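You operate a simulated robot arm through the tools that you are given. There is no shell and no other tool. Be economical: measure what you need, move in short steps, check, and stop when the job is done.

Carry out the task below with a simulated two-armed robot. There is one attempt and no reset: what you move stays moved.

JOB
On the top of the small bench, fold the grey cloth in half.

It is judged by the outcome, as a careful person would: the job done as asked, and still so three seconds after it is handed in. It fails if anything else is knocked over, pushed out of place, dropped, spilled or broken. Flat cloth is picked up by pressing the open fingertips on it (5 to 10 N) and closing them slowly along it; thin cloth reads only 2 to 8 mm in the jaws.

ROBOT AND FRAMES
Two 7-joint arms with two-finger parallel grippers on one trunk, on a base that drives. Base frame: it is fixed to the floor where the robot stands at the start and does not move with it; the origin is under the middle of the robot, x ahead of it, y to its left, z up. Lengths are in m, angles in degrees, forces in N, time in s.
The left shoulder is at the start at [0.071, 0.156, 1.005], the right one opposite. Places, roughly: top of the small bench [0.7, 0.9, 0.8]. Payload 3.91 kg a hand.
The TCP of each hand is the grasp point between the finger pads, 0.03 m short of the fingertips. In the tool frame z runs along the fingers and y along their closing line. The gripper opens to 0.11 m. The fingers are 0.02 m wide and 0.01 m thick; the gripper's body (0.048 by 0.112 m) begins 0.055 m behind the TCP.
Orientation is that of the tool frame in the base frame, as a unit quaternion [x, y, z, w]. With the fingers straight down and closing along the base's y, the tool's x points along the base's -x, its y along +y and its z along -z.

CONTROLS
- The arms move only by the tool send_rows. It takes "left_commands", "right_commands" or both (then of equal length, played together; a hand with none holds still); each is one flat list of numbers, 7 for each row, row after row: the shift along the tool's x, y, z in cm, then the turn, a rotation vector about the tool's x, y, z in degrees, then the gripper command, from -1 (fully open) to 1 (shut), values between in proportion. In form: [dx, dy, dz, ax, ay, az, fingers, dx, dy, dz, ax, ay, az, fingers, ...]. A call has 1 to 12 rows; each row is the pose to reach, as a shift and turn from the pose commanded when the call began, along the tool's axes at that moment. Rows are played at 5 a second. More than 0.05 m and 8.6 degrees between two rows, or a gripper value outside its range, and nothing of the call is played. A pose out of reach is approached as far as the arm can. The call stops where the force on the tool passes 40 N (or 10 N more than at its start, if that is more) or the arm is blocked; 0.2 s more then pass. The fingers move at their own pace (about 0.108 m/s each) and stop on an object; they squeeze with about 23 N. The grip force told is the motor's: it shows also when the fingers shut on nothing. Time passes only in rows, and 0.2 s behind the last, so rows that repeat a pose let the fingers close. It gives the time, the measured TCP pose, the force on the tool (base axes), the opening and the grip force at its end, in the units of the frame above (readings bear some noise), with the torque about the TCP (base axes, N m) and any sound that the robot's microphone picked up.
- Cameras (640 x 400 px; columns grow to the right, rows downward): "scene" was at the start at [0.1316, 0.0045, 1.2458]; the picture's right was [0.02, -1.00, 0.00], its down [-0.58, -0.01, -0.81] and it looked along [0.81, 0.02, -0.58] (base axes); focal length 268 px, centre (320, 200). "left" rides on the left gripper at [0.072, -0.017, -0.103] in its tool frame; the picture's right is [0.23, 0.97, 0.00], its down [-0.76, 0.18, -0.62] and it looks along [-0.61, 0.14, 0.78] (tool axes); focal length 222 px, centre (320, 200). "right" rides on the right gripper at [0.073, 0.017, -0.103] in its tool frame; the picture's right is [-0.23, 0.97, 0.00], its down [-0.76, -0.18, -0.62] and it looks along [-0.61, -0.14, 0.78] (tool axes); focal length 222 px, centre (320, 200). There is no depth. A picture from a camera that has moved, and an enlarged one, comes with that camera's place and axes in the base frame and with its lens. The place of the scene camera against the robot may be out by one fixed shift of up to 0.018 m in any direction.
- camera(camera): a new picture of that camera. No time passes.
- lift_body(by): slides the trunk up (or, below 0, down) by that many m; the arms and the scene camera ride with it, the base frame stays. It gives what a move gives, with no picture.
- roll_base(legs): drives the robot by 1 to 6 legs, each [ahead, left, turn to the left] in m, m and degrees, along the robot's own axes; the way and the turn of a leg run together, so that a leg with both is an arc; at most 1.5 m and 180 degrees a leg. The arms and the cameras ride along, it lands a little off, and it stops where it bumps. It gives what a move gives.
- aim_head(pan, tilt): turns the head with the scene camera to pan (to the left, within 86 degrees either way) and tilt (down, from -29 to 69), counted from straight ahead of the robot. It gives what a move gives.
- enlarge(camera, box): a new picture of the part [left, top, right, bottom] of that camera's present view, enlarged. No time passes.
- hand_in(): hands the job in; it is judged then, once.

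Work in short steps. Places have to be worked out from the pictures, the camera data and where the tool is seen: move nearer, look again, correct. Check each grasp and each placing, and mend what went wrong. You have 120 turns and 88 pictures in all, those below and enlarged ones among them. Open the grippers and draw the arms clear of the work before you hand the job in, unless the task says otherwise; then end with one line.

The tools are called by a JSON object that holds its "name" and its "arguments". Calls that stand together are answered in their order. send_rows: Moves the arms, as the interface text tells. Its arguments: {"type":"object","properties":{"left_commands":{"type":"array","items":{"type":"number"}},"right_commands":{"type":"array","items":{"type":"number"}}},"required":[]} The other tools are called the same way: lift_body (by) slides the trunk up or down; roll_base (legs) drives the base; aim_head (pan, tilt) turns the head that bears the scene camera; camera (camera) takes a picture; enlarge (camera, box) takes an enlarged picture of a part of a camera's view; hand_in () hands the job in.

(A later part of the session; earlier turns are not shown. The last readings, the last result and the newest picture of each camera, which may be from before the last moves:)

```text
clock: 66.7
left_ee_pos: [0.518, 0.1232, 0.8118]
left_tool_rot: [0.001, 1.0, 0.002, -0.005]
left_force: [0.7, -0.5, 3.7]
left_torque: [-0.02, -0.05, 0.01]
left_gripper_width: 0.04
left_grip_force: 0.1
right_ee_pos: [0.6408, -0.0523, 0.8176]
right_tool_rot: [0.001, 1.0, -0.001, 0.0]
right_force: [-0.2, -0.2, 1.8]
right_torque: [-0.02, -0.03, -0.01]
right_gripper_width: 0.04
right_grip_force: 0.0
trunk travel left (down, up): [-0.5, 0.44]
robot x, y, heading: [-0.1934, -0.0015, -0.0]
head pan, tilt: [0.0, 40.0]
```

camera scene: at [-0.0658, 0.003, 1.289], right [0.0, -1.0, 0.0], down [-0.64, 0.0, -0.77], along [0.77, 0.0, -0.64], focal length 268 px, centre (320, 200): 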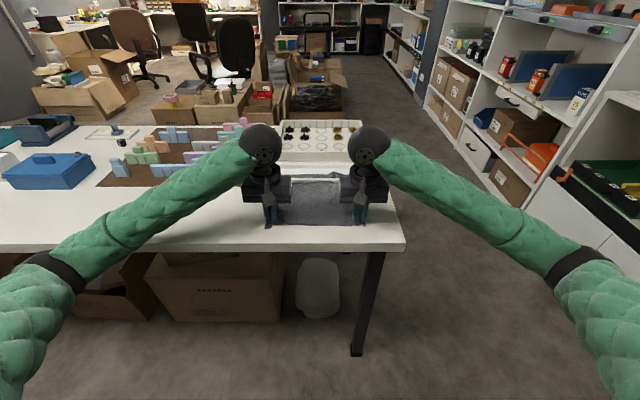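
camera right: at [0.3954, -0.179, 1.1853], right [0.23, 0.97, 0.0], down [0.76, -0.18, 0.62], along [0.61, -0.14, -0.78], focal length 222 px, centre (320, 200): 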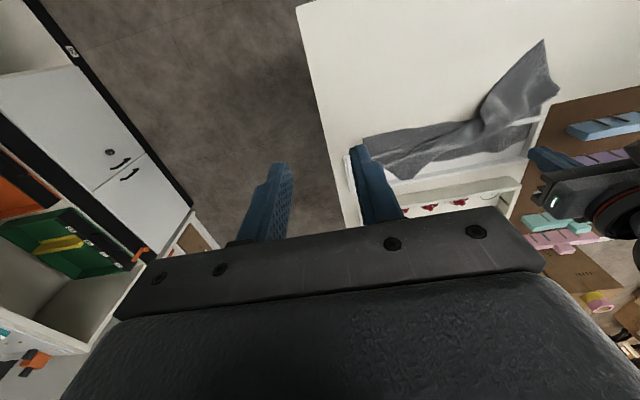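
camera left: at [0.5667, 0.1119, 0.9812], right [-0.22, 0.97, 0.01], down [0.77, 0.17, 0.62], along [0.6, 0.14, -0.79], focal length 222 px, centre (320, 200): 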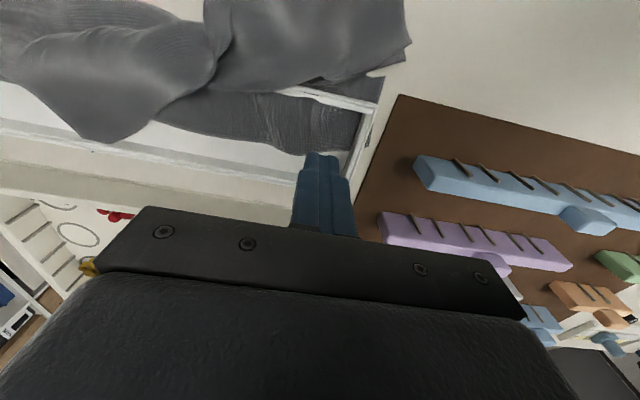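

{"name": "send_rows", "arguments": {"left_commands": [0, 0, 0.05, 0, 0, 0, 0.27, 0, 0, 0.05, 0, 0, 0, 0.33, 0, 0, 0.05, 0, 0, 0, 0.39, 0, 0, 0.05, 0, 0, 0, 0.45, 0, 0, 0.05, 0, 0, 0, 0.51, 0, 0, 0.05, 0, 0, 0, 0.57, 0, 0, 0.05, 0, 0, 0, 0.64, 0, 0, 0.05, 0, 0, 0, 0.71, 0, 0, 0.05, 0, 0, 0, 0.78, 0, 0, 0.05, 0, 0, 0, 0.86, 0, 0, 0.05, 0, 0, 0, 1, 0, 0, 0.05, 0, 0, 0, 1], "right_commands": [0, 0, 0.05, 0, 0, 0, 0.27, 0, 0, 0.1, 0, 0, 0, 0.27, 0, 0, 0.1, 0, 0, 0, 0.27, 0, 0, 0.1, 0, 0, 0, 0.27, 0, 0, 0.1, 0, 0, 0, 0.27, 0, 0, 0.1, 0, 0, 0, 0.27, 0, 0, 0.1, 0, 0, 0, 0.27, 0, 0, 0.1, 0, 0, 0, 0.27, 0, 0, 0.1, 0, 0, 0, 0.27, 0, 0, 0.1, 0, 0, 0, 0.27, 0, 0, 0.1, 0, 0, 0, 0.27, 0, 0, 0.1, 0, 0, 0, 0.27]}}

{"name": "enlarge", "arguments": {"camera": "left", "box": [160, 60, 480, 250]}}

```text
clock: 69.3
left_ee_pos: [0.5174, 0.1227, 0.812]
left_tool_rot: [0.001, 1.0, 0.001, -0.005]
left_force: [0.7, -1.1, 5.9]
left_torque: [0.01, -0.06, 0.0]
left_gripper_width: 0.0022
left_grip_force: 22.8
right_ee_pos: [0.6403, -0.0529, 0.8173]
right_tool_rot: [0.002, 1.0, 0.0, -0.001]
right_force: [2.3, 0.5, 10.4]
right_torque: [-0.01, -0.08, 0.0]
right_gripper_width: 0.04
right_grip_force: 0.0
trunk travel left (down, up): [-0.5, 0.44]
robot x, y, heading: [-0.1907, 0.0014, -0.0]
head pan, tilt: [0.0, 40.0]
```

```text
2.00 times, centred on (320, 155) of left
camera zoom: at [0.4465, 0.1066, 0.9165], right [-0.22, 0.97, 0.01], down [0.77, 0.17, 0.62], along [0.6, 0.14, -0.79], focal length 444 px, centre (320, 290)
```

zoom: 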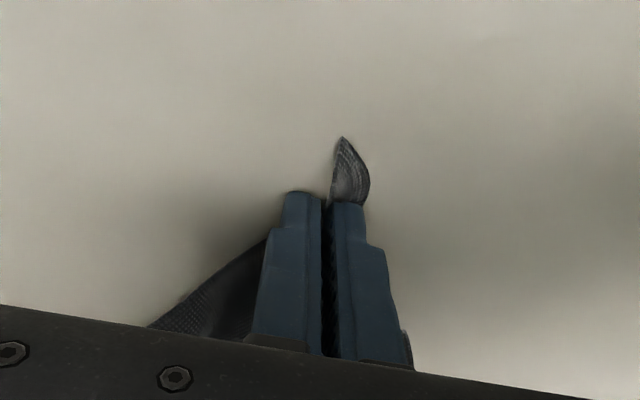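

The left hand holds (2.2 mm). The right hand presses 10 N; I close it slowly.

{"name": "send_rows", "arguments": {"right_commands": [0, 0, -0.02, 0, 0, 0, 0.33, 0, 0, -0.02, 0, 0, 0, 0.39, 0, 0, -0.02, 0, 0, 0, 0.45, 0, 0, -0.02, 0, 0, 0, 0.51, 0, 0, -0.02, 0, 0, 0, 0.57, 0, 0, -0.02, 0, 0, 0, 0.63, 0, 0, -0.02, 0, 0, 0, 0.7, 0, 0, -0.02, 0, 0, 0, 0.77, 0, 0, -0.02, 0, 0, 0, 0.85, 0, 0, -0.02, 0, 0, 0, 0.93, 0, 0, -0.02, 0, 0, 0, 1, 0, 0, -0.02, 0, 0, 0, 1]}}

{"name": "enlarge", "arguments": {"camera": "right", "box": [160, 30, 480, 250]}}

```text
clock: 71.9
left_ee_pos: [0.517, 0.1226, 0.8124]
left_tool_rot: [0.002, 1.0, 0.002, -0.005]
left_force: [-0.8, -1.6, 6.3]
left_torque: [0.0, -0.07, -0.01]
left_gripper_width: 0.0025
left_grip_force: 23.0
right_ee_pos: [0.6409, -0.0519, 0.8183]
right_tool_rot: [0.001, 1.0, 0.0, 0.0]
right_force: [0.9, 0.2, 4.9]
right_torque: [0.0, 0.01, 0.0]
right_gripper_width: 0.0
right_grip_force: 23.5
trunk travel left (down, up): [-0.5, 0.44]
robot x, y, heading: [-0.193, 0.0011, -0.1]
head pan, tilt: [0.0, 40.0]
```

```text
1.82 times, centred on (320, 140) of right
camera zoom: at [0.5686, -0.0352, 0.9203], right [0.23, 0.97, 0.0], down [0.76, -0.18, 0.62], along [0.61, -0.14, -0.78], focal length 404 px, centre (320, 309)
```

zoom: 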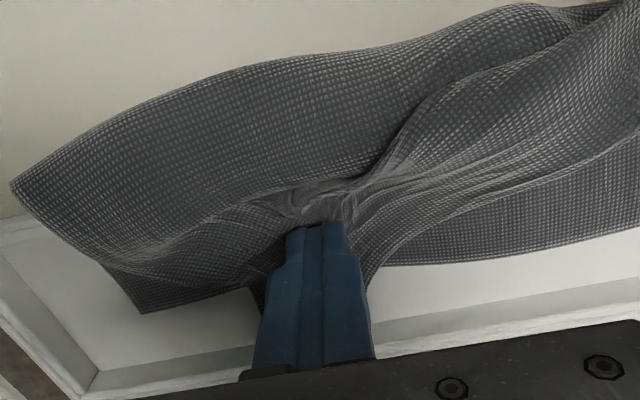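

The right jaws read 0 mm: gathered but not held. I reopen wider, re-press at the same height and close again.

{"name": "send_rows", "arguments": {"right_commands": [0, 0, -0.6, 0, 0, 0, 1, 0, 0, -0.8, 0, 0, 0, 0.3, 0, 0, -0.8, 0, 0, 0, -0.1, 0, 0, -0.8, 0, 0, 0, -0.1, 0, 0, -0.3, 0, 0, 0, -0.1, 0, 0, 0, 0, 0, 0, -0.1, 0, 0, 0.04, 0, 0, 0, -0.1, 0, 0, 0.04, 0, 0, 0, -0.1]}}

{"name": "enlarge", "arguments": {"camera": "right", "box": [160, 30, 480, 250]}}

```text
clock: 73.7
left_ee_pos: [0.5171, 0.1227, 0.8111]
left_tool_rot: [0.001, 1.0, 0.002, -0.004]
left_force: [0.5, 0.2, 6.6]
left_torque: [0.02, -0.04, -0.02]
left_gripper_width: 0.0025
left_grip_force: 23.3
right_ee_pos: [0.6406, -0.0538, 0.8169]
right_tool_rot: [0.001, 1.0, -0.001, -0.001]
right_force: [0.6, -0.3, 8.0]
right_torque: [-0.06, -0.02, 0.0]
right_gripper_width: 0.0609
right_grip_force: 0.3
trunk travel left (down, up): [-0.5, 0.44]
robot x, y, heading: [-0.1908, -0.0004, -0.0]
head pan, tilt: [0.0, 40.0]
```

```text
1.82 times, centred on (320, 140) of right
camera zoom: at [0.5683, -0.0351, 0.9203], right [0.23, 0.97, 0.0], down [0.76, -0.18, 0.62], along [0.61, -0.14, -0.78], focal length 404 px, centre (320, 309)
```

zoom: 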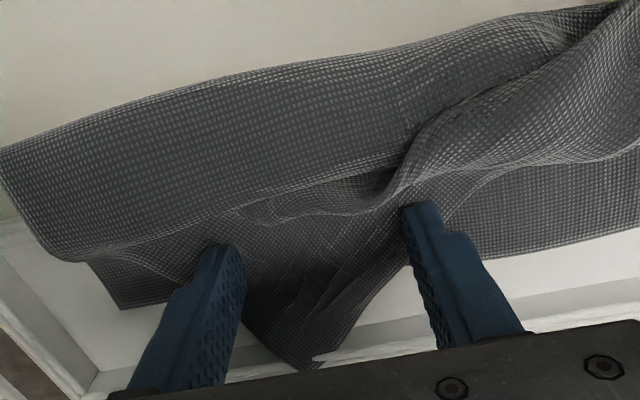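

8 N; the flap lies between the pads. I close slowly.

{"name": "send_rows", "arguments": {"right_commands": [0, 0, 0, 0, 0, 0, 0, 0, 0, 0, 0, 0, 0, 0.1, 0, 0, 0, 0, 0, 0, 0.2, 0, 0, 0, 0, 0, 0, 0.3, 0, 0, 0, 0, 0, 0, 0.4, 0, 0, 0, 0, 0, 0, 0.5, 0, 0, 0, 0, 0, 0, 0.6, 0, 0, 0, 0, 0, 0, 0.7, 0, 0, 0, 0, 0, 0, 0.8, 0, 0, 0, 0, 0, 0, 0.9, 0, 0, 0, 0, 0, 0, 1, 0, 0, 0, 0, 0, 0, 1]}}

{"name": "enlarge", "arguments": {"camera": "right", "box": [160, 30, 480, 250]}}

```text
clock: 76.3
left_ee_pos: [0.5183, 0.123, 0.8118]
left_tool_rot: [0.002, 1.0, 0.002, -0.004]
left_force: [1.7, -3.2, 3.0]
left_torque: [-0.05, -0.09, -0.02]
left_gripper_width: 0.0025
left_grip_force: 23.0
right_ee_pos: [0.6404, -0.0516, 0.817]
right_tool_rot: [0.001, 1.0, 0.0, -0.001]
right_force: [-0.2, 3.9, 13.7]
right_torque: [0.11, 0.06, -0.05]
right_gripper_width: 0.0023
right_grip_force: 23.1
trunk travel left (down, up): [-0.5, 0.44]
robot x, y, heading: [-0.1928, 0.0016, -0.1]
head pan, tilt: [0.0, 40.0]
```

```text
1.82 times, centred on (320, 140) of right
camera zoom: at [0.568, -0.0347, 0.9201], right [0.23, 0.97, 0.0], down [0.76, -0.18, 0.62], along [0.61, -0.14, -0.78], focal length 404 px, centre (320, 309)
```

zoom: 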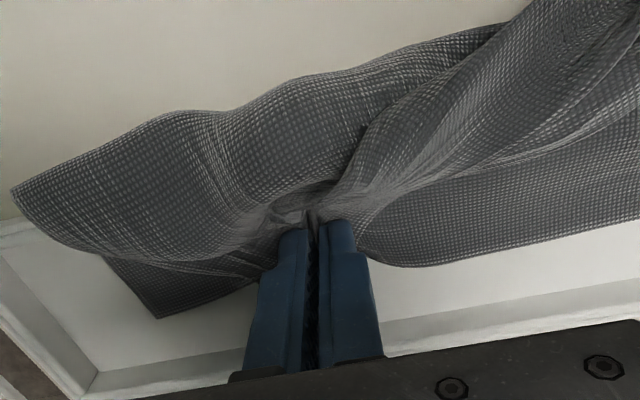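

Both corners are held. I lift them, bring them back toward the robot and apart to straighten the near half, then check.

{"name": "send_rows", "arguments": {"right_commands": [2, 0, -1.8, 0, 0, 0, 1, 5, 0, -4.3, 0, 0, 0, 1, 8.5, 0, -6.3, 0, 0, 0, 1, 12.5, -1, -6.3, 0, 0, 0, 1, 16, -2, -5.3, 0, 0, 0, 1, 18, -3, -4.3, 0, 0, 0, 1, 18, -3, -4.3, 0, 0, 0, 1], "left_commands": [0, 0, -1.8, 0, 0, 0, 1, 0, 0, -4, 0, 0, 0, 1, 2, 0, -5, 0, 0, 0, 1, 4, 0, -5, 0, 0, 0, 1, 6, 0.2, -4.5, 0, 0, 0, 1, 7, 0.5, -4.3, 0, 0, 0, 1, 7, 0.5, -4.3, 0, 0, 0, 1]}}

{"name": "enlarge", "arguments": {"camera": "scene", "box": [210, 100, 430, 260]}}

```text
clock: 77.9
left_ee_pos: [0.4478, 0.1283, 0.8537]
left_tool_rot: [0.003, 1.0, 0.002, -0.006]
left_force: [0.1, -2.2, -0.1]
left_torque: [-0.03, 0.0, -0.04]
left_gripper_width: 0.0023
left_grip_force: 23.2
right_ee_pos: [0.4629, -0.0831, 0.8598]
right_tool_rot: [0.002, 1.0, 0.0, -0.001]
right_force: [23.7, 2.3, -4.8]
right_torque: [0.15, -0.84, 0.02]
right_gripper_width: 0.0025
right_grip_force: 22.7
trunk travel left (down, up): [-0.5, 0.44]
robot x, y, heading: [-0.1965, 0.0024, 0.1]
head pan, tilt: [0.0, 40.0]
```

```text
2.50 times, centred on (320, 180) of scene
camera zoom: at [-0.0632, 0.0029, 1.2886], right [0.0, -1.0, 0.0], down [-0.64, 0.0, -0.76], along [0.76, 0.0, -0.64], focal length 669 px, centre (320, 250)
```

zoom: 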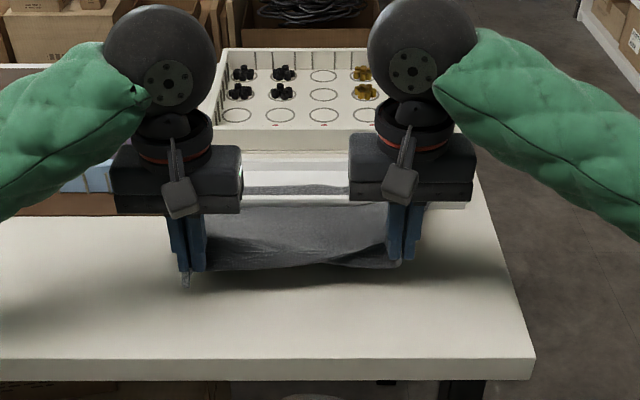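

The near half is straightened, but the right side is taut (24 N). I lower both hands to just above the bench to lay the near half flat: left at x≈0.44, right at x≈0.465.

{"name": "send_rows", "arguments": {"left_commands": [0.4, 0.3, 1.5, 0, 0, 0, 1, 0.8, 0.5, 3, 0, 0, 0, 1, 0.8, 0.5, 4, 0, 0, 0, 1, 0.8, 0.5, 4, 0, 0, 0, 1], "right_commands": [-0.4, -0.4, 1.5, 0, 0, 0, 1, -0.4, -0.8, 3, 0, 0, 0, 1, -0.4, -1.2, 4.4, 0, 0, 0, 1, -0.4, -1.2, 4.4, 0, 0, 0, 1]}}

{"name": "enlarge", "arguments": {"camera": "scene", "box": [230, 130, 410, 250]}}

{"name": "camera", "arguments": {"camera": "left"}}

{"name": "camera", "arguments": {"camera": "right"}}

```text
clock: 78.9
left_ee_pos: [0.4402, 0.1331, 0.8145]
left_tool_rot: [0.002, 1.0, 0.002, -0.006]
left_force: [4.3, -6.3, 0.9]
left_torque: [-0.13, -0.11, -0.12]
left_gripper_width: 0.0026
left_grip_force: 23.0
right_ee_pos: [0.4642, -0.0938, 0.8154]
right_tool_rot: [0.001, 1.0, 0.0, -0.001]
right_force: [3.5, 6.5, 4.9]
right_torque: [0.31, -0.2, 0.03]
right_gripper_width: 0.0023
right_grip_force: 22.9
trunk travel left (down, up): [-0.5, 0.44]
robot x, y, heading: [-0.1925, 0.0001, -0.4]
head pan, tilt: [0.0, 40.0]
```

```text
3.33 times, centred on (320, 190) of scene
camera zoom: at [-0.0649, 0.0028, 1.2889], right [0.0, -1.0, 0.0], down [-0.64, 0.0, -0.77], along [0.77, 0.0, -0.64], focal length 892 px, centre (320, 233)
```

zoom: 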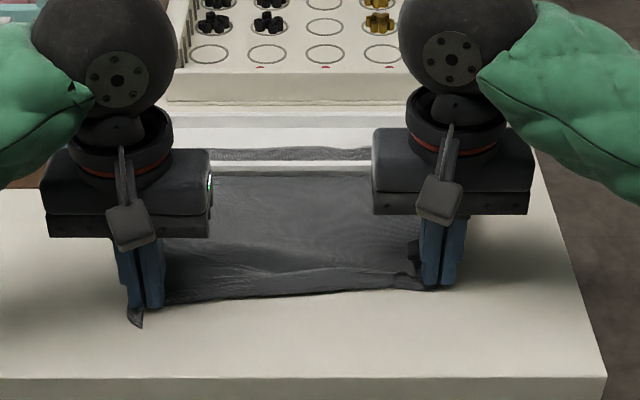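

```text
29 pictures are left
camera left: at [0.3691, 0.1173, 0.9195], right [-0.22, 0.97, 0.01], down [0.77, 0.17, 0.62], along [0.6, 0.14, -0.79], focal length 222 px, centre (320, 200)
```

left: 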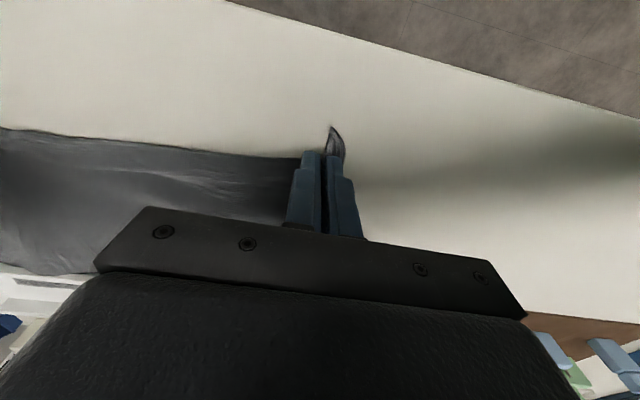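

```text
28 pictures are left
camera right: at [0.3931, -0.0769, 0.9182], right [0.23, 0.97, 0.0], down [0.76, -0.18, 0.62], along [0.61, -0.14, -0.78], focal length 222 px, centre (320, 200)
```

right: 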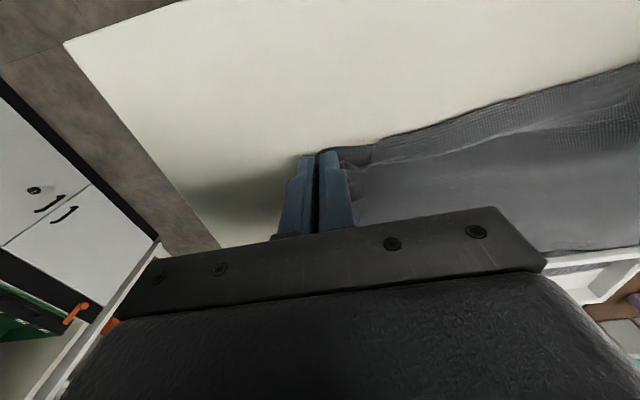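

The near half lies flat with both corners held. Now the fold: an arc about the midline x≈0.537, carrying the near edge over to about x 0.63, and stopping with the tips at about z 0.80.

{"name": "send_rows", "arguments": {"left_commands": [-0.5, -0.2, -1.5, 0, 0, 0, 1, -2, -0.3, -4, 0, 0, 0, 1, -4.5, -0.3, -6.3, 0, 0, 0, 1, -7.5, -0.3, -7.7, 0, 0, 0, 1, -11, -0.3, -8.2, 0, 0, 0, 1, -14, -0.3, -7.7, 0, 0, 0, 1, -16.5, -0.3, -6.3, 0, 0, 0, 1, -18.2, -0.3, -4.5, 0, 0, 0, 1, -19.2, -0.3, -2.7, 0, 0, 0, 1, -19.4, -0.3, -1.7, 0, 0, 0, 1, -19.4, -0.3, -1.7, 0, 0, 0, 1], "right_commands": [-0.4, 0.2, -1.5, 0, 0, 0, 1, -1.6, 0.3, -4, 0, 0, 0, 1, -3.7, 0.3, -6.3, 0, 0, 0, 1, -6.3, 0.3, -7.7, 0, 0, 0, 1, -9.3, 0.3, -8.2, 0, 0, 0, 1, -11.8, 0.3, -7.7, 0, 0, 0, 1, -13.9, 0.3, -6.3, 0, 0, 0, 1, -15.4, 0.3, -4.5, 0, 0, 0, 1, -16.2, 0.3, -2.7, 0, 0, 0, 1, -16.4, 0.3, -1.7, 0, 0, 0, 1, -16.4, 0.3, -1.7, 0, 0, 0, 1]}}

{"name": "enlarge", "arguments": {"camera": "scene", "box": [230, 110, 410, 230]}}

{"name": "camera", "arguments": {"camera": "right"}}

{"name": "camera", "arguments": {"camera": "left"}}

```text
clock: 81.3
left_ee_pos: [0.6353, 0.1293, 0.8311]
left_tool_rot: [0.002, 1.0, 0.001, -0.004]
left_force: [3.4, -1.2, 4.2]
left_torque: [0.0, -0.04, -0.01]
left_gripper_width: 0.0026
left_grip_force: 22.3
right_ee_pos: [0.628, -0.0904, 0.833]
right_tool_rot: [0.002, 1.0, 0.0, -0.001]
right_force: [-0.7, -0.1, 1.5]
right_torque: [0.03, -0.03, -0.03]
right_gripper_width: 0.0022
right_grip_force: 23.2
trunk travel left (down, up): [-0.5, 0.44]
robot x, y, heading: [-0.1945, -0.0046, -0.1]
head pan, tilt: [0.0, 40.0]
```

```text
3.33 times, centred on (320, 170) of scene
camera zoom: at [-0.0651, 0.0026, 1.2889], right [0.0, -1.0, 0.0], down [-0.64, 0.0, -0.77], along [0.77, 0.0, -0.64], focal length 892 px, centre (320, 300)
```

zoom: 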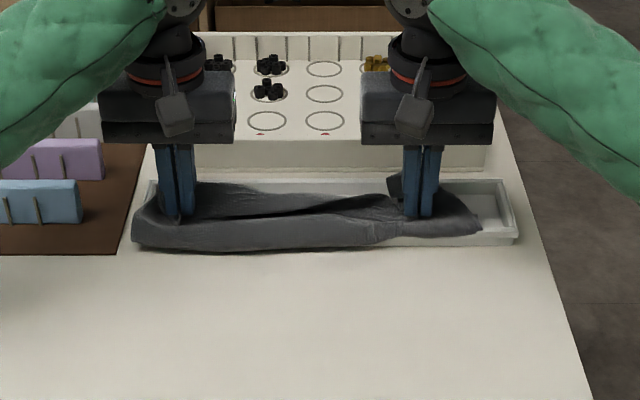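

```text
26 pictures are left
camera right: at [0.5568, -0.0737, 0.9353], right [0.23, 0.97, 0.0], down [0.76, -0.18, 0.62], along [0.61, -0.14, -0.78], focal length 222 px, centre (320, 200)
```

right: 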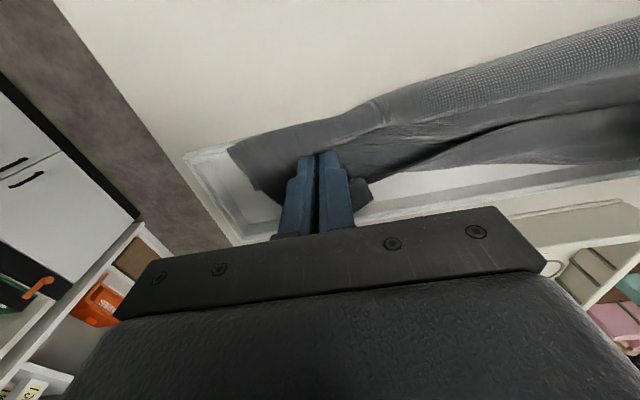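

```text
25 pictures are left
camera left: at [0.5635, 0.1126, 0.9352], right [-0.22, 0.97, 0.0], down [0.77, 0.17, 0.62], along [0.6, 0.14, -0.79], focal length 222 px, centre (320, 200)
```

left: 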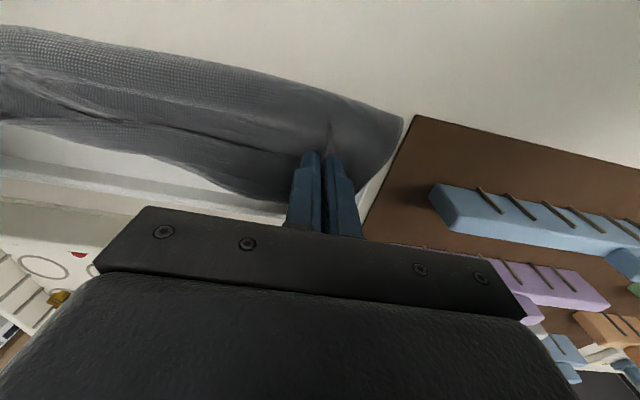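

The crease ended near the tray wall rather than at the midline, so something moved; the cloth may have come partly out. I lift 9 cm, within its slack, to see how it hangs.

{"name": "send_rows", "arguments": {"left_commands": [0, 0, -2, 0, 0, 0, 1, 0, 0, -4, 0, 0, 0, 1, 0, 0, -6, 0, 0, 0, 1, 0, 0, -8, 0, 0, 0, 1, 0, 0, -9, 0, 0, 0, 1, 0, 0, -9, 0, 0, 0, 1], "right_commands": [0, 0, -2, 0, 0, 0, 1, 0, 0, -4, 0, 0, 0, 1, 0, 0, -6, 0, 0, 0, 1, 0, 0, -8, 0, 0, 0, 1, 0, 0, -9, 0, 0, 0, 1, 0, 0, -9, 0, 0, 0, 1]}}

{"name": "enlarge", "arguments": {"camera": "scene", "box": [230, 90, 410, 220]}}

```text
clock: 82.7
left_ee_pos: [0.6356, 0.1303, 0.9194]
left_tool_rot: [0.003, 1.0, 0.002, -0.006]
left_force: [-1.0, -0.9, 1.0]
left_torque: [0.01, -0.01, 0.0]
left_gripper_width: 0.0024
left_grip_force: 23.0
right_ee_pos: [0.6279, -0.0911, 0.9218]
right_tool_rot: [0.001, 1.0, 0.0, -0.001]
right_force: [-0.5, 0.2, -1.8]
right_torque: [0.03, 0.11, -0.03]
right_gripper_width: 0.0023
right_grip_force: 23.2
trunk travel left (down, up): [-0.5, 0.44]
robot x, y, heading: [-0.1934, 0.0037, -0.2]
head pan, tilt: [0.0, 40.0]
```

```text
3.08 times, centred on (320, 155) of scene
camera zoom: at [-0.0649, 0.0027, 1.2888], right [0.0, -1.0, 0.0], down [-0.64, 0.0, -0.77], along [0.77, 0.0, -0.64], focal length 824 px, centre (320, 338)
```

zoom: 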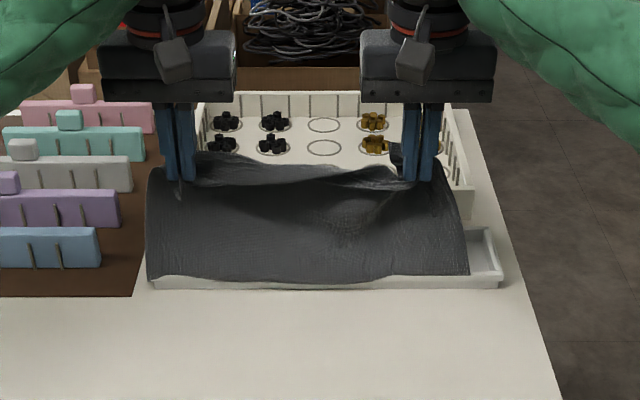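

Little force so far, and the cloth hangs from the wall upward. I lift another 4 cm slowly, watching the force.

{"name": "send_rows", "arguments": {"left_commands": [0, 0, -1, 0, 0, 0, 1, 0, 0, -2, 0, 0, 0, 1, 0, 0, -3, 0, 0, 0, 1, 0, 0, -4, 0, 0, 0, 1], "right_commands": [0, 0, -1, 0, 0, 0, 1, 0, 0, -2, 0, 0, 0, 1, 0, 0, -3, 0, 0, 0, 1, 0, 0, -4, 0, 0, 0, 1]}}

```text
clock: 83.7
left_ee_pos: [0.6367, 0.1292, 0.9571]
left_tool_rot: [0.003, 1.0, 0.002, -0.006]
left_force: [-4.7, -0.7, -9.5]
left_torque: [0.01, 0.32, 0.0]
left_gripper_width: 0.0023
left_grip_force: 23.3
right_ee_pos: [0.6293, -0.0922, 0.9607]
right_tool_rot: [0.001, 1.0, 0.001, -0.002]
right_force: [-5.6, -1.1, -17.6]
right_torque: [-0.03, 0.43, -0.04]
right_gripper_width: 0.0024
right_grip_force: 23.5
trunk travel left (down, up): [-0.5, 0.44]
robot x, y, heading: [-0.1952, -0.001, -0.5]
head pan, tilt: [0.0, 40.0]
```

Still trapped: 10–18 N as soon as it is taut. So I fold in place. I lay the near half flat again, then use a lower path that keeps the crease pressed down at the midline instead of standing up.

{"name": "send_rows", "arguments": {"left_commands": [3.7, 0, 2.7, 0, 0, 0, 1, 7.7, 0.2, 4.7, 0, 0, 0, 1, 11.7, 0.3, 6.7, 0, 0, 0, 1, 15, 0.4, 9.2, 0, 0, 0, 1, 17.5, 0.5, 11.7, 0, 0, 0, 1, 19.2, 0.5, 13.9, 0, 0, 0, 1, 19.2, 0.5, 13.9, 0, 0, 0, 1], "right_commands": [3, 0, 2.7, 0, 0, 0, 1, 6.5, -0.2, 4.7, 0, 0, 0, 1, 9.8, -0.3, 6.7, 0, 0, 0, 1, 12.6, -0.4, 9.2, 0, 0, 0, 1, 14.6, -0.5, 11.7, 0, 0, 0, 1, 16.1, -0.5, 14.2, 0, 0, 0, 1, 16.1, -0.5, 14.2, 0, 0, 0, 1]}}

{"name": "enlarge", "arguments": {"camera": "scene", "box": [230, 120, 410, 240]}}

```text
clock: 85.3
left_ee_pos: [0.4412, 0.1369, 0.8231]
left_tool_rot: [0.002, 1.0, 0.002, -0.006]
left_force: [3.5, -8.8, -0.8]
left_torque: [-0.22, -0.14, -0.14]
left_gripper_width: 0.0026
left_grip_force: 23.3
right_ee_pos: [0.4685, -0.0962, 0.8205]
right_tool_rot: [0.0, 1.0, -0.001, -0.001]
right_force: [6.4, 8.8, 1.0]
right_torque: [0.28, -0.26, -0.08]
right_gripper_width: 0.0024
right_grip_force: 22.6
trunk travel left (down, up): [-0.5, 0.44]
robot x, y, heading: [-0.1937, 0.0033, 0.0]
head pan, tilt: [0.0, 40.0]
```

```text
3.33 times, centred on (320, 180) of scene
camera zoom: at [-0.0647, 0.0028, 1.2888], right [0.0, -1.0, 0.0], down [-0.64, 0.0, -0.77], along [0.77, 0.0, -0.64], focal length 892 px, centre (320, 267)
```

zoom: 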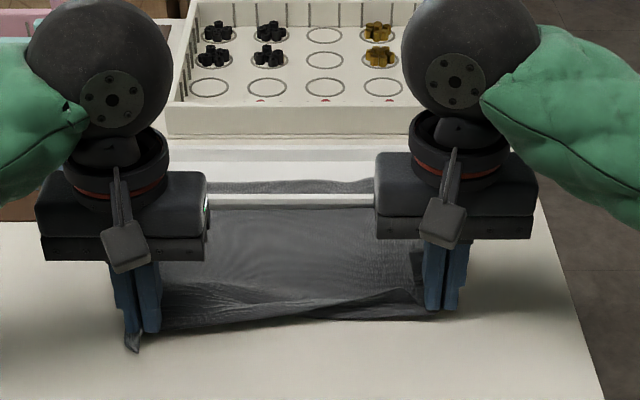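

Flat again. Now the low folding path: a small lift, down just past the midline, then slide forward low and over the wall.

{"name": "send_rows", "arguments": {"left_commands": [-1.4, -0.3, -1.7, 0, 0, 0, 1, -3.9, -0.5, -3.2, 0, 0, 0, 1, -6.4, -0.5, -3.2, 0, 0, 0, 1, -8.9, -0.5, -2.2, 0, 0, 0, 1, -11.4, -0.5, -0.9, 0, 0, 0, 1, -13.4, -0.5, -0.5, 0, 0, 0, 1], "right_commands": [-1.2, 0.3, -1.9, 0, 0, 0, 1, -3.2, 0.5, -3.4, 0, 0, 0, 1, -5.2, 0.5, -3.4, 0, 0, 0, 1, -7.2, 0.5, -2.4, 0, 0, 0, 1, -9.2, 0.5, -1.1, 0, 0, 0, 1, -11, 0.5, -0.7, 0, 0, 0, 1]}}

{"name": "enlarge", "arguments": {"camera": "scene", "box": [230, 120, 410, 240]}}

```text
clock: 86.7
left_ee_pos: [0.5775, 0.1304, 0.8273]
left_tool_rot: [0.003, 1.0, 0.001, -0.006]
left_force: [0.1, -0.5, -0.5]
left_torque: [-0.04, 0.05, -0.02]
left_gripper_width: 0.0025
left_grip_force: 23.0
right_ee_pos: [0.5776, -0.0912, 0.8275]
right_tool_rot: [0.0, 1.0, 0.0, -0.001]
right_force: [-2.8, 1.4, 1.3]
right_torque: [0.03, 0.14, -0.02]
right_gripper_width: 0.0023
right_grip_force: 22.8
trunk travel left (down, up): [-0.5, 0.44]
robot x, y, heading: [-0.1895, 0.0008, -0.3]
head pan, tilt: [0.0, 40.0]
```

```text
3.33 times, centred on (320, 180) of scene
camera zoom: at [-0.0652, 0.0028, 1.2889], right [0.0, -1.0, 0.0], down [-0.64, 0.0, -0.77], along [0.77, 0.0, -0.64], focal length 892 px, centre (320, 267)
```

zoom: 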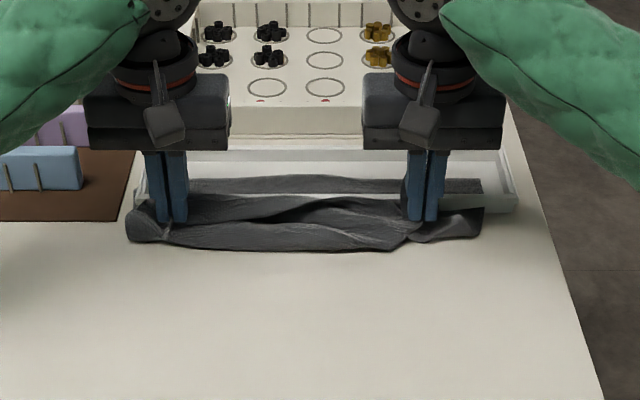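

The crease is at about x=0.556 with some bulging slack. I finish carrying the edge over the wall to about x 0.64, lower and release, then smooth the crease out by hand.

{"name": "send_rows", "arguments": {"left_commands": [-2, 0, -1, 0, 0, 0, 1, -4, 0, -1.2, 0, 0, 0, 1, -6.2, 0, -0.8, 0, 0, 0, 1, -6.5, 0, 0, 0, 0, 0, 1, -6.5, 0, 0, 0, 0, 0, 0.8, -6.5, 0, 0, 0, 0, 0, 0.5, -6.5, 0, 0, 0, 0, 0, 0.5, -6.5, 0, -2, 0, 0, 0, 0.5, -6.5, 0, -5, 0, 0, 0, 0.5, -6.5, 0, -9, 0, 0, 0, 0.5], "right_commands": [-2, 0, -1, 0, 0, 0, 1, -4, 0, -1.2, 0, 0, 0, 1, -5.7, 0, -0.8, 0, 0, 0, 1, -6, 0, 0, 0, 0, 0, 1, -6, 0, 0, 0, 0, 0, 0.8, -6, 0, 0, 0, 0, 0, 0.5, -6, 0, 0, 0, 0, 0, 0.5, -6, 0, -2, 0, 0, 0, 0.5, -6, 0, -5, 0, 0, 0, 0.5, -6, 0, -9, 0, 0, 0, 0.5]}}

{"name": "send_rows", "arguments": {"left_commands": [4, 1, -2, 0, 0, 0, 0.5, 8, 2, -4, 0, 0, 0, 0.5, 11, 3, -5, 0, 0, 0, 0.5], "right_commands": [3, 1, -2, 0, 0, 0, 0.5, 6, 2, -4, 0, 0, 0, 0.5, 9, 2, -5, 0, 0, 0, 0.5]}}

{"name": "enlarge", "arguments": {"camera": "scene", "box": [240, 120, 400, 220]}}

{"name": "enlarge", "arguments": {"camera": "right", "box": [160, 0, 540, 240]}}

```text
clock: 88.9
left_ee_pos: [0.6403, 0.128, 0.9196]
left_tool_rot: [0.002, 1.0, 0.002, -0.005]
left_force: [-0.8, -0.3, -0.4]
left_torque: [-0.02, -0.05, -0.03]
left_gripper_width: 0.0279
left_grip_force: 0.0
right_ee_pos: [0.6361, -0.092, 0.9198]
right_tool_rot: [0.001, 1.0, 0.0, 0.0]
right_force: [-0.1, 0.9, -0.9]
right_torque: [-0.01, -0.02, 0.0]
right_gripper_width: 0.0275
right_grip_force: 0.1
trunk travel left (down, up): [-0.5, 0.44]
robot x, y, heading: [-0.1952, 0.0016, -0.2]
head pan, tilt: [0.0, 40.0]
```

```text
clock: 89.7
left_ee_pos: [0.532, 0.1602, 0.9696]
left_tool_rot: [0.002, 1.0, 0.002, -0.005]
left_force: [-1.2, -0.7, -0.6]
left_torque: [0.0, -0.03, 0.02]
left_gripper_width: 0.0275
left_grip_force: 0.0
right_ee_pos: [0.5459, -0.0728, 0.9684]
right_tool_rot: [0.0, 1.0, 0.0, 0.0]
right_force: [-0.3, -0.5, 0.2]
right_torque: [0.02, -0.05, -0.03]
right_gripper_width: 0.0274
right_grip_force: 0.1
trunk travel left (down, up): [-0.5, 0.44]
robot x, y, heading: [-0.1937, -0.0007, -0.3]
head pan, tilt: [0.0, 40.0]
```

```text
4.00 times, centred on (320, 170) of scene
camera zoom: at [-0.067, 0.0029, 1.2891], right [0.0, -1.0, 0.0], down [-0.64, 0.0, -0.77], along [0.77, 0.0, -0.64], focal length 1071 px, centre (320, 320)
```

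zoom: 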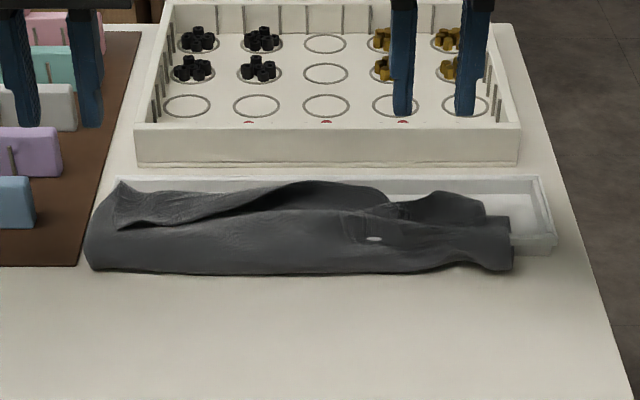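

```text
1.67 times, centred on (350, 120) of right
camera zoom: at [0.474, -0.0547, 1.0711], right [0.23, 0.97, 0.0], down [0.76, -0.18, 0.62], along [0.61, -0.14, -0.78], focal length 370 px, centre (270, 333)
```

zoom: 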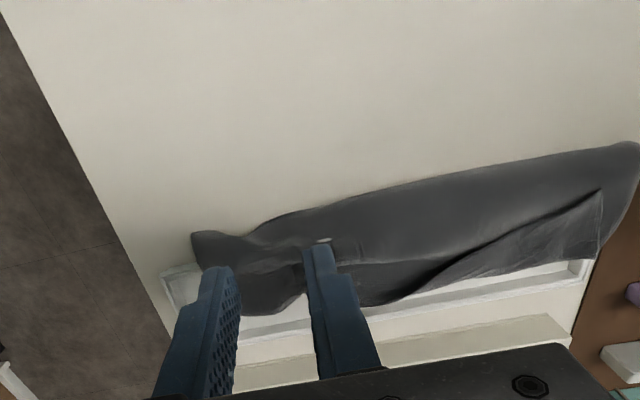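

Good progress: it now lies folded, but the crease (x≈0.587) has slack bulging near the wall. I will press the crease nose lightly with both hands and draw it toward the robot to flatten it to the midline.

{"name": "send_rows", "arguments": {"left_commands": [-2, -2, 3, 0, 0, 0, 0.5, -4, -4, 6.5, 0, 0, 0, 0.5, -5.6, -6, 10, 0, 0, 0, 0.5, -5.6, -6, 13, 0, 0, 0, 0.5, -5.6, -6, 14.7, 0, 0, 0, 0.5, -5.6, -6, 15.2, 0, 0, 0, 0.5], "right_commands": [-1.5, 0.2, 3, 0, 0, 0, 0.5, -3, 0.4, 6.5, 0, 0, 0, 0.5, -4.2, 0.5, 10, 0, 0, 0, 0.5, -4.2, 0.5, 13, 0, 0, 0, 0.5, -4.2, 0.5, 14.6, 0, 0, 0, 0.5, -4.2, 0.5, 15.1, 0, 0, 0, 0.5]}}

{"name": "enlarge", "arguments": {"camera": "left", "box": [120, 40, 480, 250]}}

```text
clock: 91.1
left_ee_pos: [0.5863, 0.101, 0.8149]
left_tool_rot: [0.002, 1.0, 0.001, -0.005]
left_force: [-0.3, -0.3, 0.5]
left_torque: [0.02, 0.0, 0.03]
left_gripper_width: 0.0275
left_grip_force: 0.0
right_ee_pos: [0.5915, -0.0656, 0.8175]
right_tool_rot: [0.0, 1.0, 0.001, 0.0]
right_force: [0.4, -0.7, 0.3]
right_torque: [-0.01, -0.01, -0.01]
right_gripper_width: 0.0278
right_grip_force: 0.1
trunk travel left (down, up): [-0.5, 0.44]
robot x, y, heading: [-0.1941, -0.0005, -0.2]
head pan, tilt: [0.0, 40.0]
```

```text
1.78 times, centred on (300, 145) of left
camera zoom: at [0.5163, 0.0838, 0.9194], right [-0.22, 0.97, 0.01], down [0.77, 0.17, 0.62], along [0.6, 0.14, -0.79], focal length 395 px, centre (356, 298)
```

zoom: 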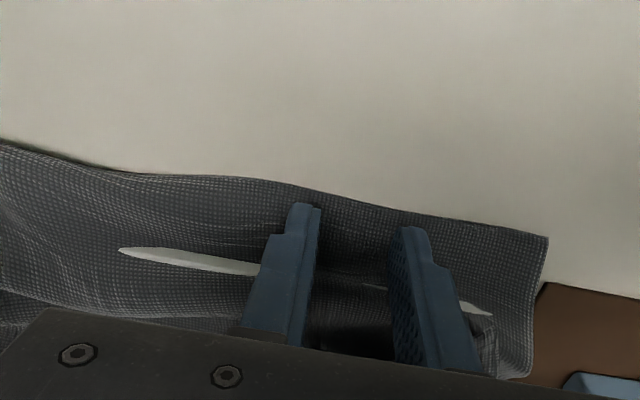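

The fingers sit on the crease nose. I press to a few newtons, then read.

{"name": "send_rows", "arguments": {"left_commands": [0, 0, 0.15, 0, 0, 0, 0.5, 0, 0, 0.28, 0, 0, 0, 0.5, 0, 0, 0.28, 0, 0, 0, 0.5], "right_commands": [0.2, 0, 0.25, 0, 0, 0, 0.5, 0.3, 0, 0.48, 0, 0, 0, 0.5, 0.3, 0, 0.48, 0, 0, 0, 0.5]}}

```text
clock: 91.9
left_ee_pos: [0.5866, 0.1004, 0.8129]
left_tool_rot: [0.003, 1.0, 0.001, -0.005]
left_force: [2.0, 0.0, 8.0]
left_torque: [-0.03, -0.14, 0.01]
left_gripper_width: 0.0277
left_grip_force: 0.1
right_ee_pos: [0.5867, -0.0657, 0.8133]
right_tool_rot: [0.002, 1.0, 0.001, 0.0]
right_force: [3.6, 1.0, 12.4]
right_torque: [-0.17, -0.24, 0.03]
right_gripper_width: 0.0276
right_grip_force: 0.0
trunk travel left (down, up): [-0.5, 0.44]
robot x, y, heading: [-0.1946, -0.0011, -0.3]
head pan, tilt: [0.0, 40.0]
```

I drag both 4 cm toward the robot, right hand a touch lighter.

{"name": "send_rows", "arguments": {"left_commands": [0.7, 0, 0, 0, 0, 0, 0.5, 1.4, 0, 0, 0, 0, 0, 0.5, 2.1, 0, 0, 0, 0, 0, 0.5, 2.8, 0, 0, 0, 0, 0, 0.5, 3.5, 0, 0, 0, 0, 0, 0.5, 4, 0, 0, 0, 0, 0, 0.5], "right_commands": [0.7, 0, -0.04, 0, 0, 0, 0.5, 1.4, 0, -0.04, 0, 0, 0, 0.5, 2.1, 0, -0.04, 0, 0, 0, 0.5, 2.8, 0, -0.04, 0, 0, 0, 0.5, 3.5, 0, -0.04, 0, 0, 0, 0.5, 4, 0, -0.04, 0, 0, 0, 0.5]}}

{"name": "enlarge", "arguments": {"camera": "scene", "box": [230, 110, 410, 230]}}

{"name": "enlarge", "arguments": {"camera": "left", "box": [120, 40, 480, 250]}}

```text
clock: 93.3
left_ee_pos: [0.5457, 0.0984, 0.8124]
left_tool_rot: [0.003, 1.0, 0.002, -0.005]
left_force: [-0.3, 0.2, -0.4]
left_torque: [0.0, 0.0, -0.03]
left_gripper_width: 0.0273
left_grip_force: 0.0
right_ee_pos: [0.5476, -0.0672, 0.8129]
right_tool_rot: [0.002, 1.0, 0.0, -0.001]
right_force: [-0.1, 0.4, -0.1]
right_torque: [0.05, 0.01, 0.0]
right_gripper_width: 0.0274
right_grip_force: 0.1
trunk travel left (down, up): [-0.5, 0.44]
robot x, y, heading: [-0.1913, -0.0003, -0.2]
head pan, tilt: [0.0, 40.0]
```

```text
3.33 times, centred on (320, 170) of scene
camera zoom: at [-0.0653, 0.0027, 1.2888], right [0.0, -1.0, 0.0], down [-0.64, 0.0, -0.77], along [0.77, 0.0, -0.64], focal length 892 px, centre (320, 300)
```

zoom: 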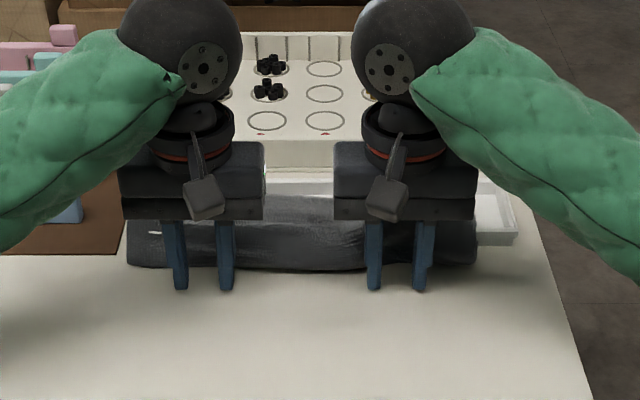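

```text
1.78 times, centred on (300, 145) of left
camera zoom: at [0.4755, 0.0836, 0.9172], right [-0.22, 0.97, 0.01], down [0.77, 0.17, 0.62], along [0.6, 0.14, -0.79], focal length 395 px, centre (356, 298)
```

zoom: 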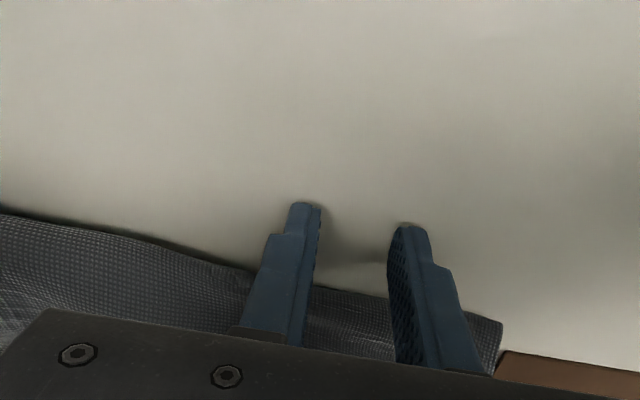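

The fingers slid off with a small gain. I withdraw upward and take a clean look.

{"name": "send_rows", "arguments": {"left_commands": [2, 0, -3, 0, 0, 0, 0.5, 4, 2, -7, 0, 0, 0, 0.5, 5, 5, -11, 0, 0, 0, 0.5, 5, 8, -14, 0, 0, 0, 0.5], "right_commands": [2, 0, -4, 0, 0, 0, 0.5, 3, 0.5, -8, 0, 0, 0, 0.5, 3, 1, -12, 0, 0, 0, 0.5, 1, 2, -16, 0, 0, 0, 0.5]}}

{"name": "enlarge", "arguments": {"camera": "right", "box": [160, 0, 540, 240]}}

{"name": "enlarge", "arguments": {"camera": "scene", "box": [240, 120, 400, 220]}}

```text
refused: row 3 steps farther than a row can; nothing moved
```

```text
1.67 times, centred on (350, 120) of right
camera zoom: at [0.475, -0.0494, 0.9147], right [0.23, 0.97, 0.0], down [0.76, -0.18, 0.62], along [0.61, -0.14, -0.78], focal length 370 px, centre (270, 333)
```

zoom: 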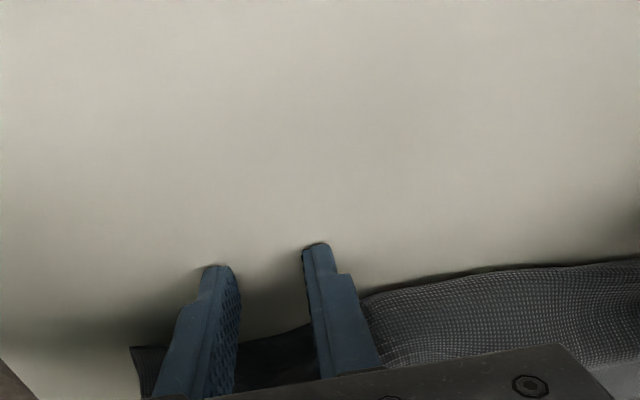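

```text
4.00 times, centred on (320, 170) of scene
camera zoom: at [-0.0653, 0.0027, 1.2888], right [0.0, -1.0, 0.0], down [-0.64, 0.0, -0.77], along [0.77, 0.0, -0.64], focal length 1071 px, centre (320, 320)
```

zoom: 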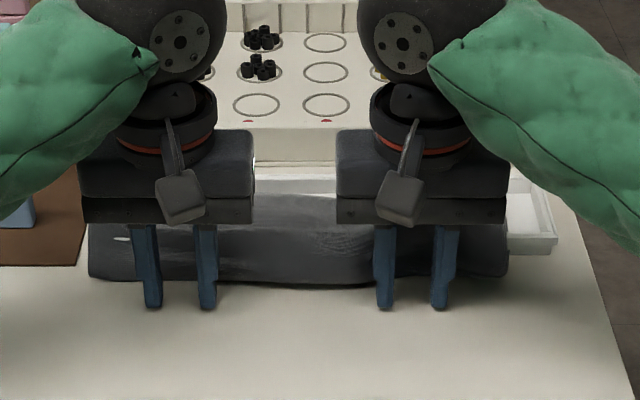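

I use shorter rows for the withdrawal.

{"name": "send_rows", "arguments": {"left_commands": [1, 0, -3, 0, 0, 0, 0.5, 2, 1, -6, 0, 0, 0, 0.5, 3, 3, -9, 0, 0, 0, 0.5, 4, 5, -12, 0, 0, 0, 0.5, 4, 8, -14, 0, 0, 0, 0.5], "right_commands": [1, 0, -3, 0, 0, 0, 0.5, 2, 0, -6, 0, 0, 0, 0.5, 2, 0.5, -10, 0, 0, 0, 0.5, 2, 1, -14, 0, 0, 0, 0.5, 1, 2, -17, 0, 0, 0, 0.5]}}

{"name": "enlarge", "arguments": {"camera": "right", "box": [160, 0, 540, 240]}}

{"name": "enlarge", "arguments": {"camera": "scene", "box": [240, 120, 400, 220]}}

```text
clock: 94.5
left_ee_pos: [0.5088, 0.181, 0.9531]
left_tool_rot: [0.002, 1.0, 0.0, -0.005]
left_force: [0.1, 1.2, 0.8]
left_torque: [0.0, -0.01, 0.01]
left_gripper_width: 0.0275
left_grip_force: 0.0
right_ee_pos: [0.5363, -0.0456, 0.9829]
right_tool_rot: [0.001, 1.0, -0.001, -0.001]
right_force: [-0.5, -0.2, -0.8]
right_torque: [-0.01, 0.0, -0.01]
right_gripper_width: 0.0277
right_grip_force: 0.2
trunk travel left (down, up): [-0.5, 0.44]
robot x, y, heading: [-0.1922, -0.0031, -0.1]
head pan, tilt: [0.0, 40.0]
```

```text
1.67 times, centred on (350, 120) of right
camera zoom: at [0.4635, -0.0281, 1.0848], right [0.23, 0.97, 0.0], down [0.76, -0.18, 0.62], along [0.61, -0.14, -0.78], focal length 370 px, centre (270, 333)
```

zoom: 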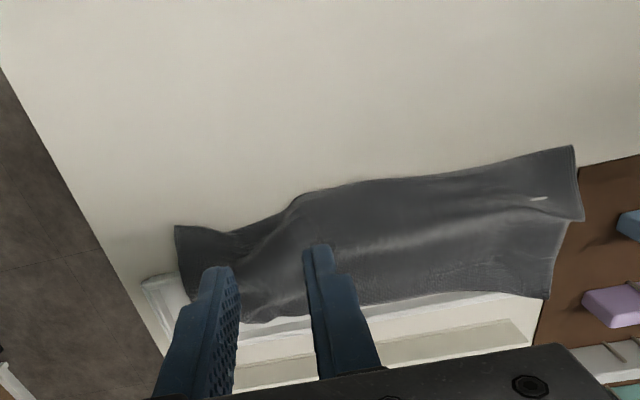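

```text
4.00 times, centred on (320, 170) of scene
camera zoom: at [-0.0658, 0.0039, 1.2887], right [0.0, -1.0, 0.0], down [-0.64, 0.0, -0.77], along [0.77, 0.0, -0.64], focal length 1071 px, centre (320, 320)
```

zoom: 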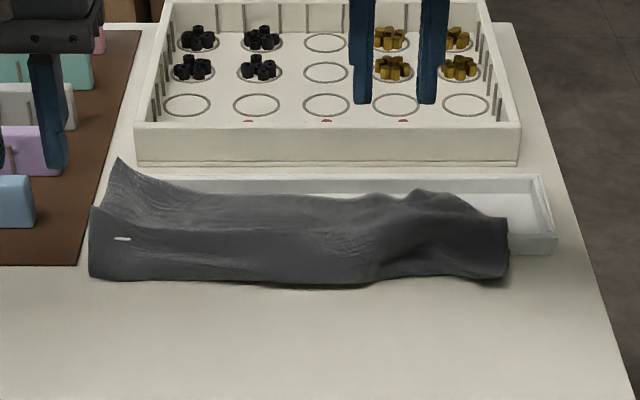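

Much better: it lies folded with the near edge covering the far edge and the crease at x≈0.573. One more smoothing pass on the crease, a bit firmer and further out to the sides.

{"name": "send_rows", "arguments": {"left_commands": [-2.5, -2, 3, 0, 0, 0, 0.5, -5, -4, 6, 0, 0, 0, 0.5, -8.1, -6.1, 9, 0, 0, 0, 0.5, -8.1, -6.1, 12, 0, 0, 0, 0.5, -8.1, -6.1, 13.5, 0, 0, 0, 0.5, -8.1, -6.1, 14.05, 0, 0, 0, 0.5, -7.5, -6.1, 14.08, 0, 0, 0, 0.5, -6.8, -6.1, 14.08, 0, 0, 0, 0.5, -6, -6.1, 14.05, 0, 0, 0, 0.5, -5.2, -6.1, 14.05, 0, 0, 0, 0.5, -4.6, -6.1, 13, 0, 0, 0, 0.5, -3, -6.1, 10, 0, 0, 0, 0.5], "right_commands": [-2, -1, 4, 0, 0, 0, 0.5, -4, -2.5, 8, 0, 0, 0, 0.5, -5.5, -4, 12, 0, 0, 0, 0.5, -5.5, -4, 15, 0, 0, 0, 0.5, -5.5, -4, 16.5, 0, 0, 0, 0.5, -5.5, -4, 17, 0, 0, 0, 0.5, -5, -4, 17.03, 0, 0, 0, 0.5, -4.3, -4, 17.03, 0, 0, 0, 0.5, -3.5, -4, 17, 0, 0, 0, 0.5, -2.7, -4, 17, 0, 0, 0, 0.5, -2.1, -4, 16, 0, 0, 0, 0.5, -1, -4, 12.5, 0, 0, 0, 0.5]}}

{"name": "send_rows", "arguments": {"left_commands": [1, 2, -3, 0, 0, 0, 0.5, 2, 4, -6, 0, 0, 0, 0.5, 2, 6, -9, 0, 0, 0, 0.5], "right_commands": [1, 0, -4, 0, 0, 0, 0.5, 2, 0, -8, 0, 0, 0, 0.5, 2, 0, -12, 0, 0, 0, 0.5]}}

{"name": "enlarge", "arguments": {"camera": "scene", "box": [240, 120, 400, 220]}}

{"name": "enlarge", "arguments": {"camera": "left", "box": [100, 0, 480, 240]}}

```text
clock: 97.1
left_ee_pos: [0.5349, 0.1193, 0.8513]
left_tool_rot: [0.003, 1.0, 0.002, -0.006]
left_force: [-0.6, -1.0, 0.0]
left_torque: [-0.01, -0.02, 0.01]
left_gripper_width: 0.0276
left_grip_force: 0.1
right_ee_pos: [0.5455, -0.0858, 0.8583]
right_tool_rot: [0.001, 1.0, 0.0, -0.001]
right_force: [-0.8, 0.6, 0.1]
right_torque: [0.01, -0.01, 0.0]
right_gripper_width: 0.0275
right_grip_force: 0.0
trunk travel left (down, up): [-0.5, 0.44]
robot x, y, heading: [-0.191, 0.0021, -0.1]
head pan, tilt: [0.0, 40.0]
```

```text
clock: 97.9
left_ee_pos: [0.5163, 0.1789, 0.9418]
left_tool_rot: [0.003, 1.0, 0.001, -0.004]
left_force: [-0.4, -0.4, 0.5]
left_torque: [0.0, -0.01, -0.02]
left_gripper_width: 0.0273
left_grip_force: 0.1
right_ee_pos: [0.5254, -0.0854, 0.9793]
right_tool_rot: [0.001, 1.0, 0.0, 0.0]
right_force: [-0.8, 0.5, 0.0]
right_torque: [-0.01, -0.02, 0.02]
right_gripper_width: 0.0272
right_grip_force: 0.3
trunk travel left (down, up): [-0.5, 0.44]
robot x, y, heading: [-0.1918, -0.0003, -0.1]
head pan, tilt: [0.0, 40.0]
```

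```text
4.00 times, centred on (320, 170) of scene
camera zoom: at [-0.067, 0.0033, 1.2889], right [0.0, -1.0, 0.0], down [-0.64, 0.0, -0.77], along [0.77, 0.0, -0.64], focal length 1071 px, centre (320, 320)
```

zoom: 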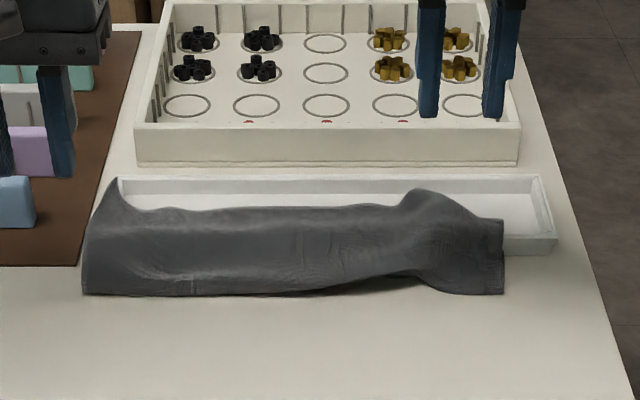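

```text
1.67 times, centred on (290, 120) of left
camera zoom: at [0.4453, 0.1626, 1.0467], right [-0.22, 0.97, 0.0], down [0.77, 0.17, 0.62], along [0.6, 0.14, -0.79], focal length 370 px, centre (370, 333)
```

zoom: 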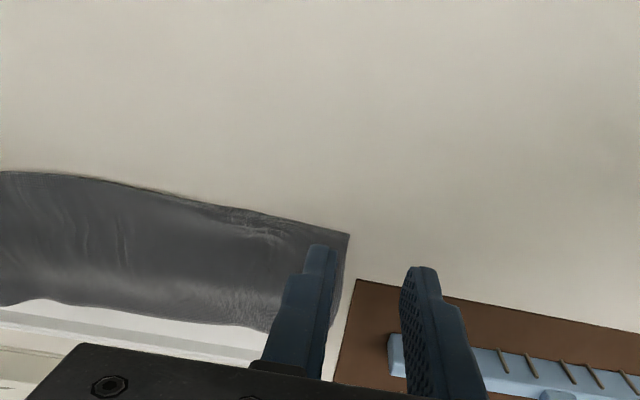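

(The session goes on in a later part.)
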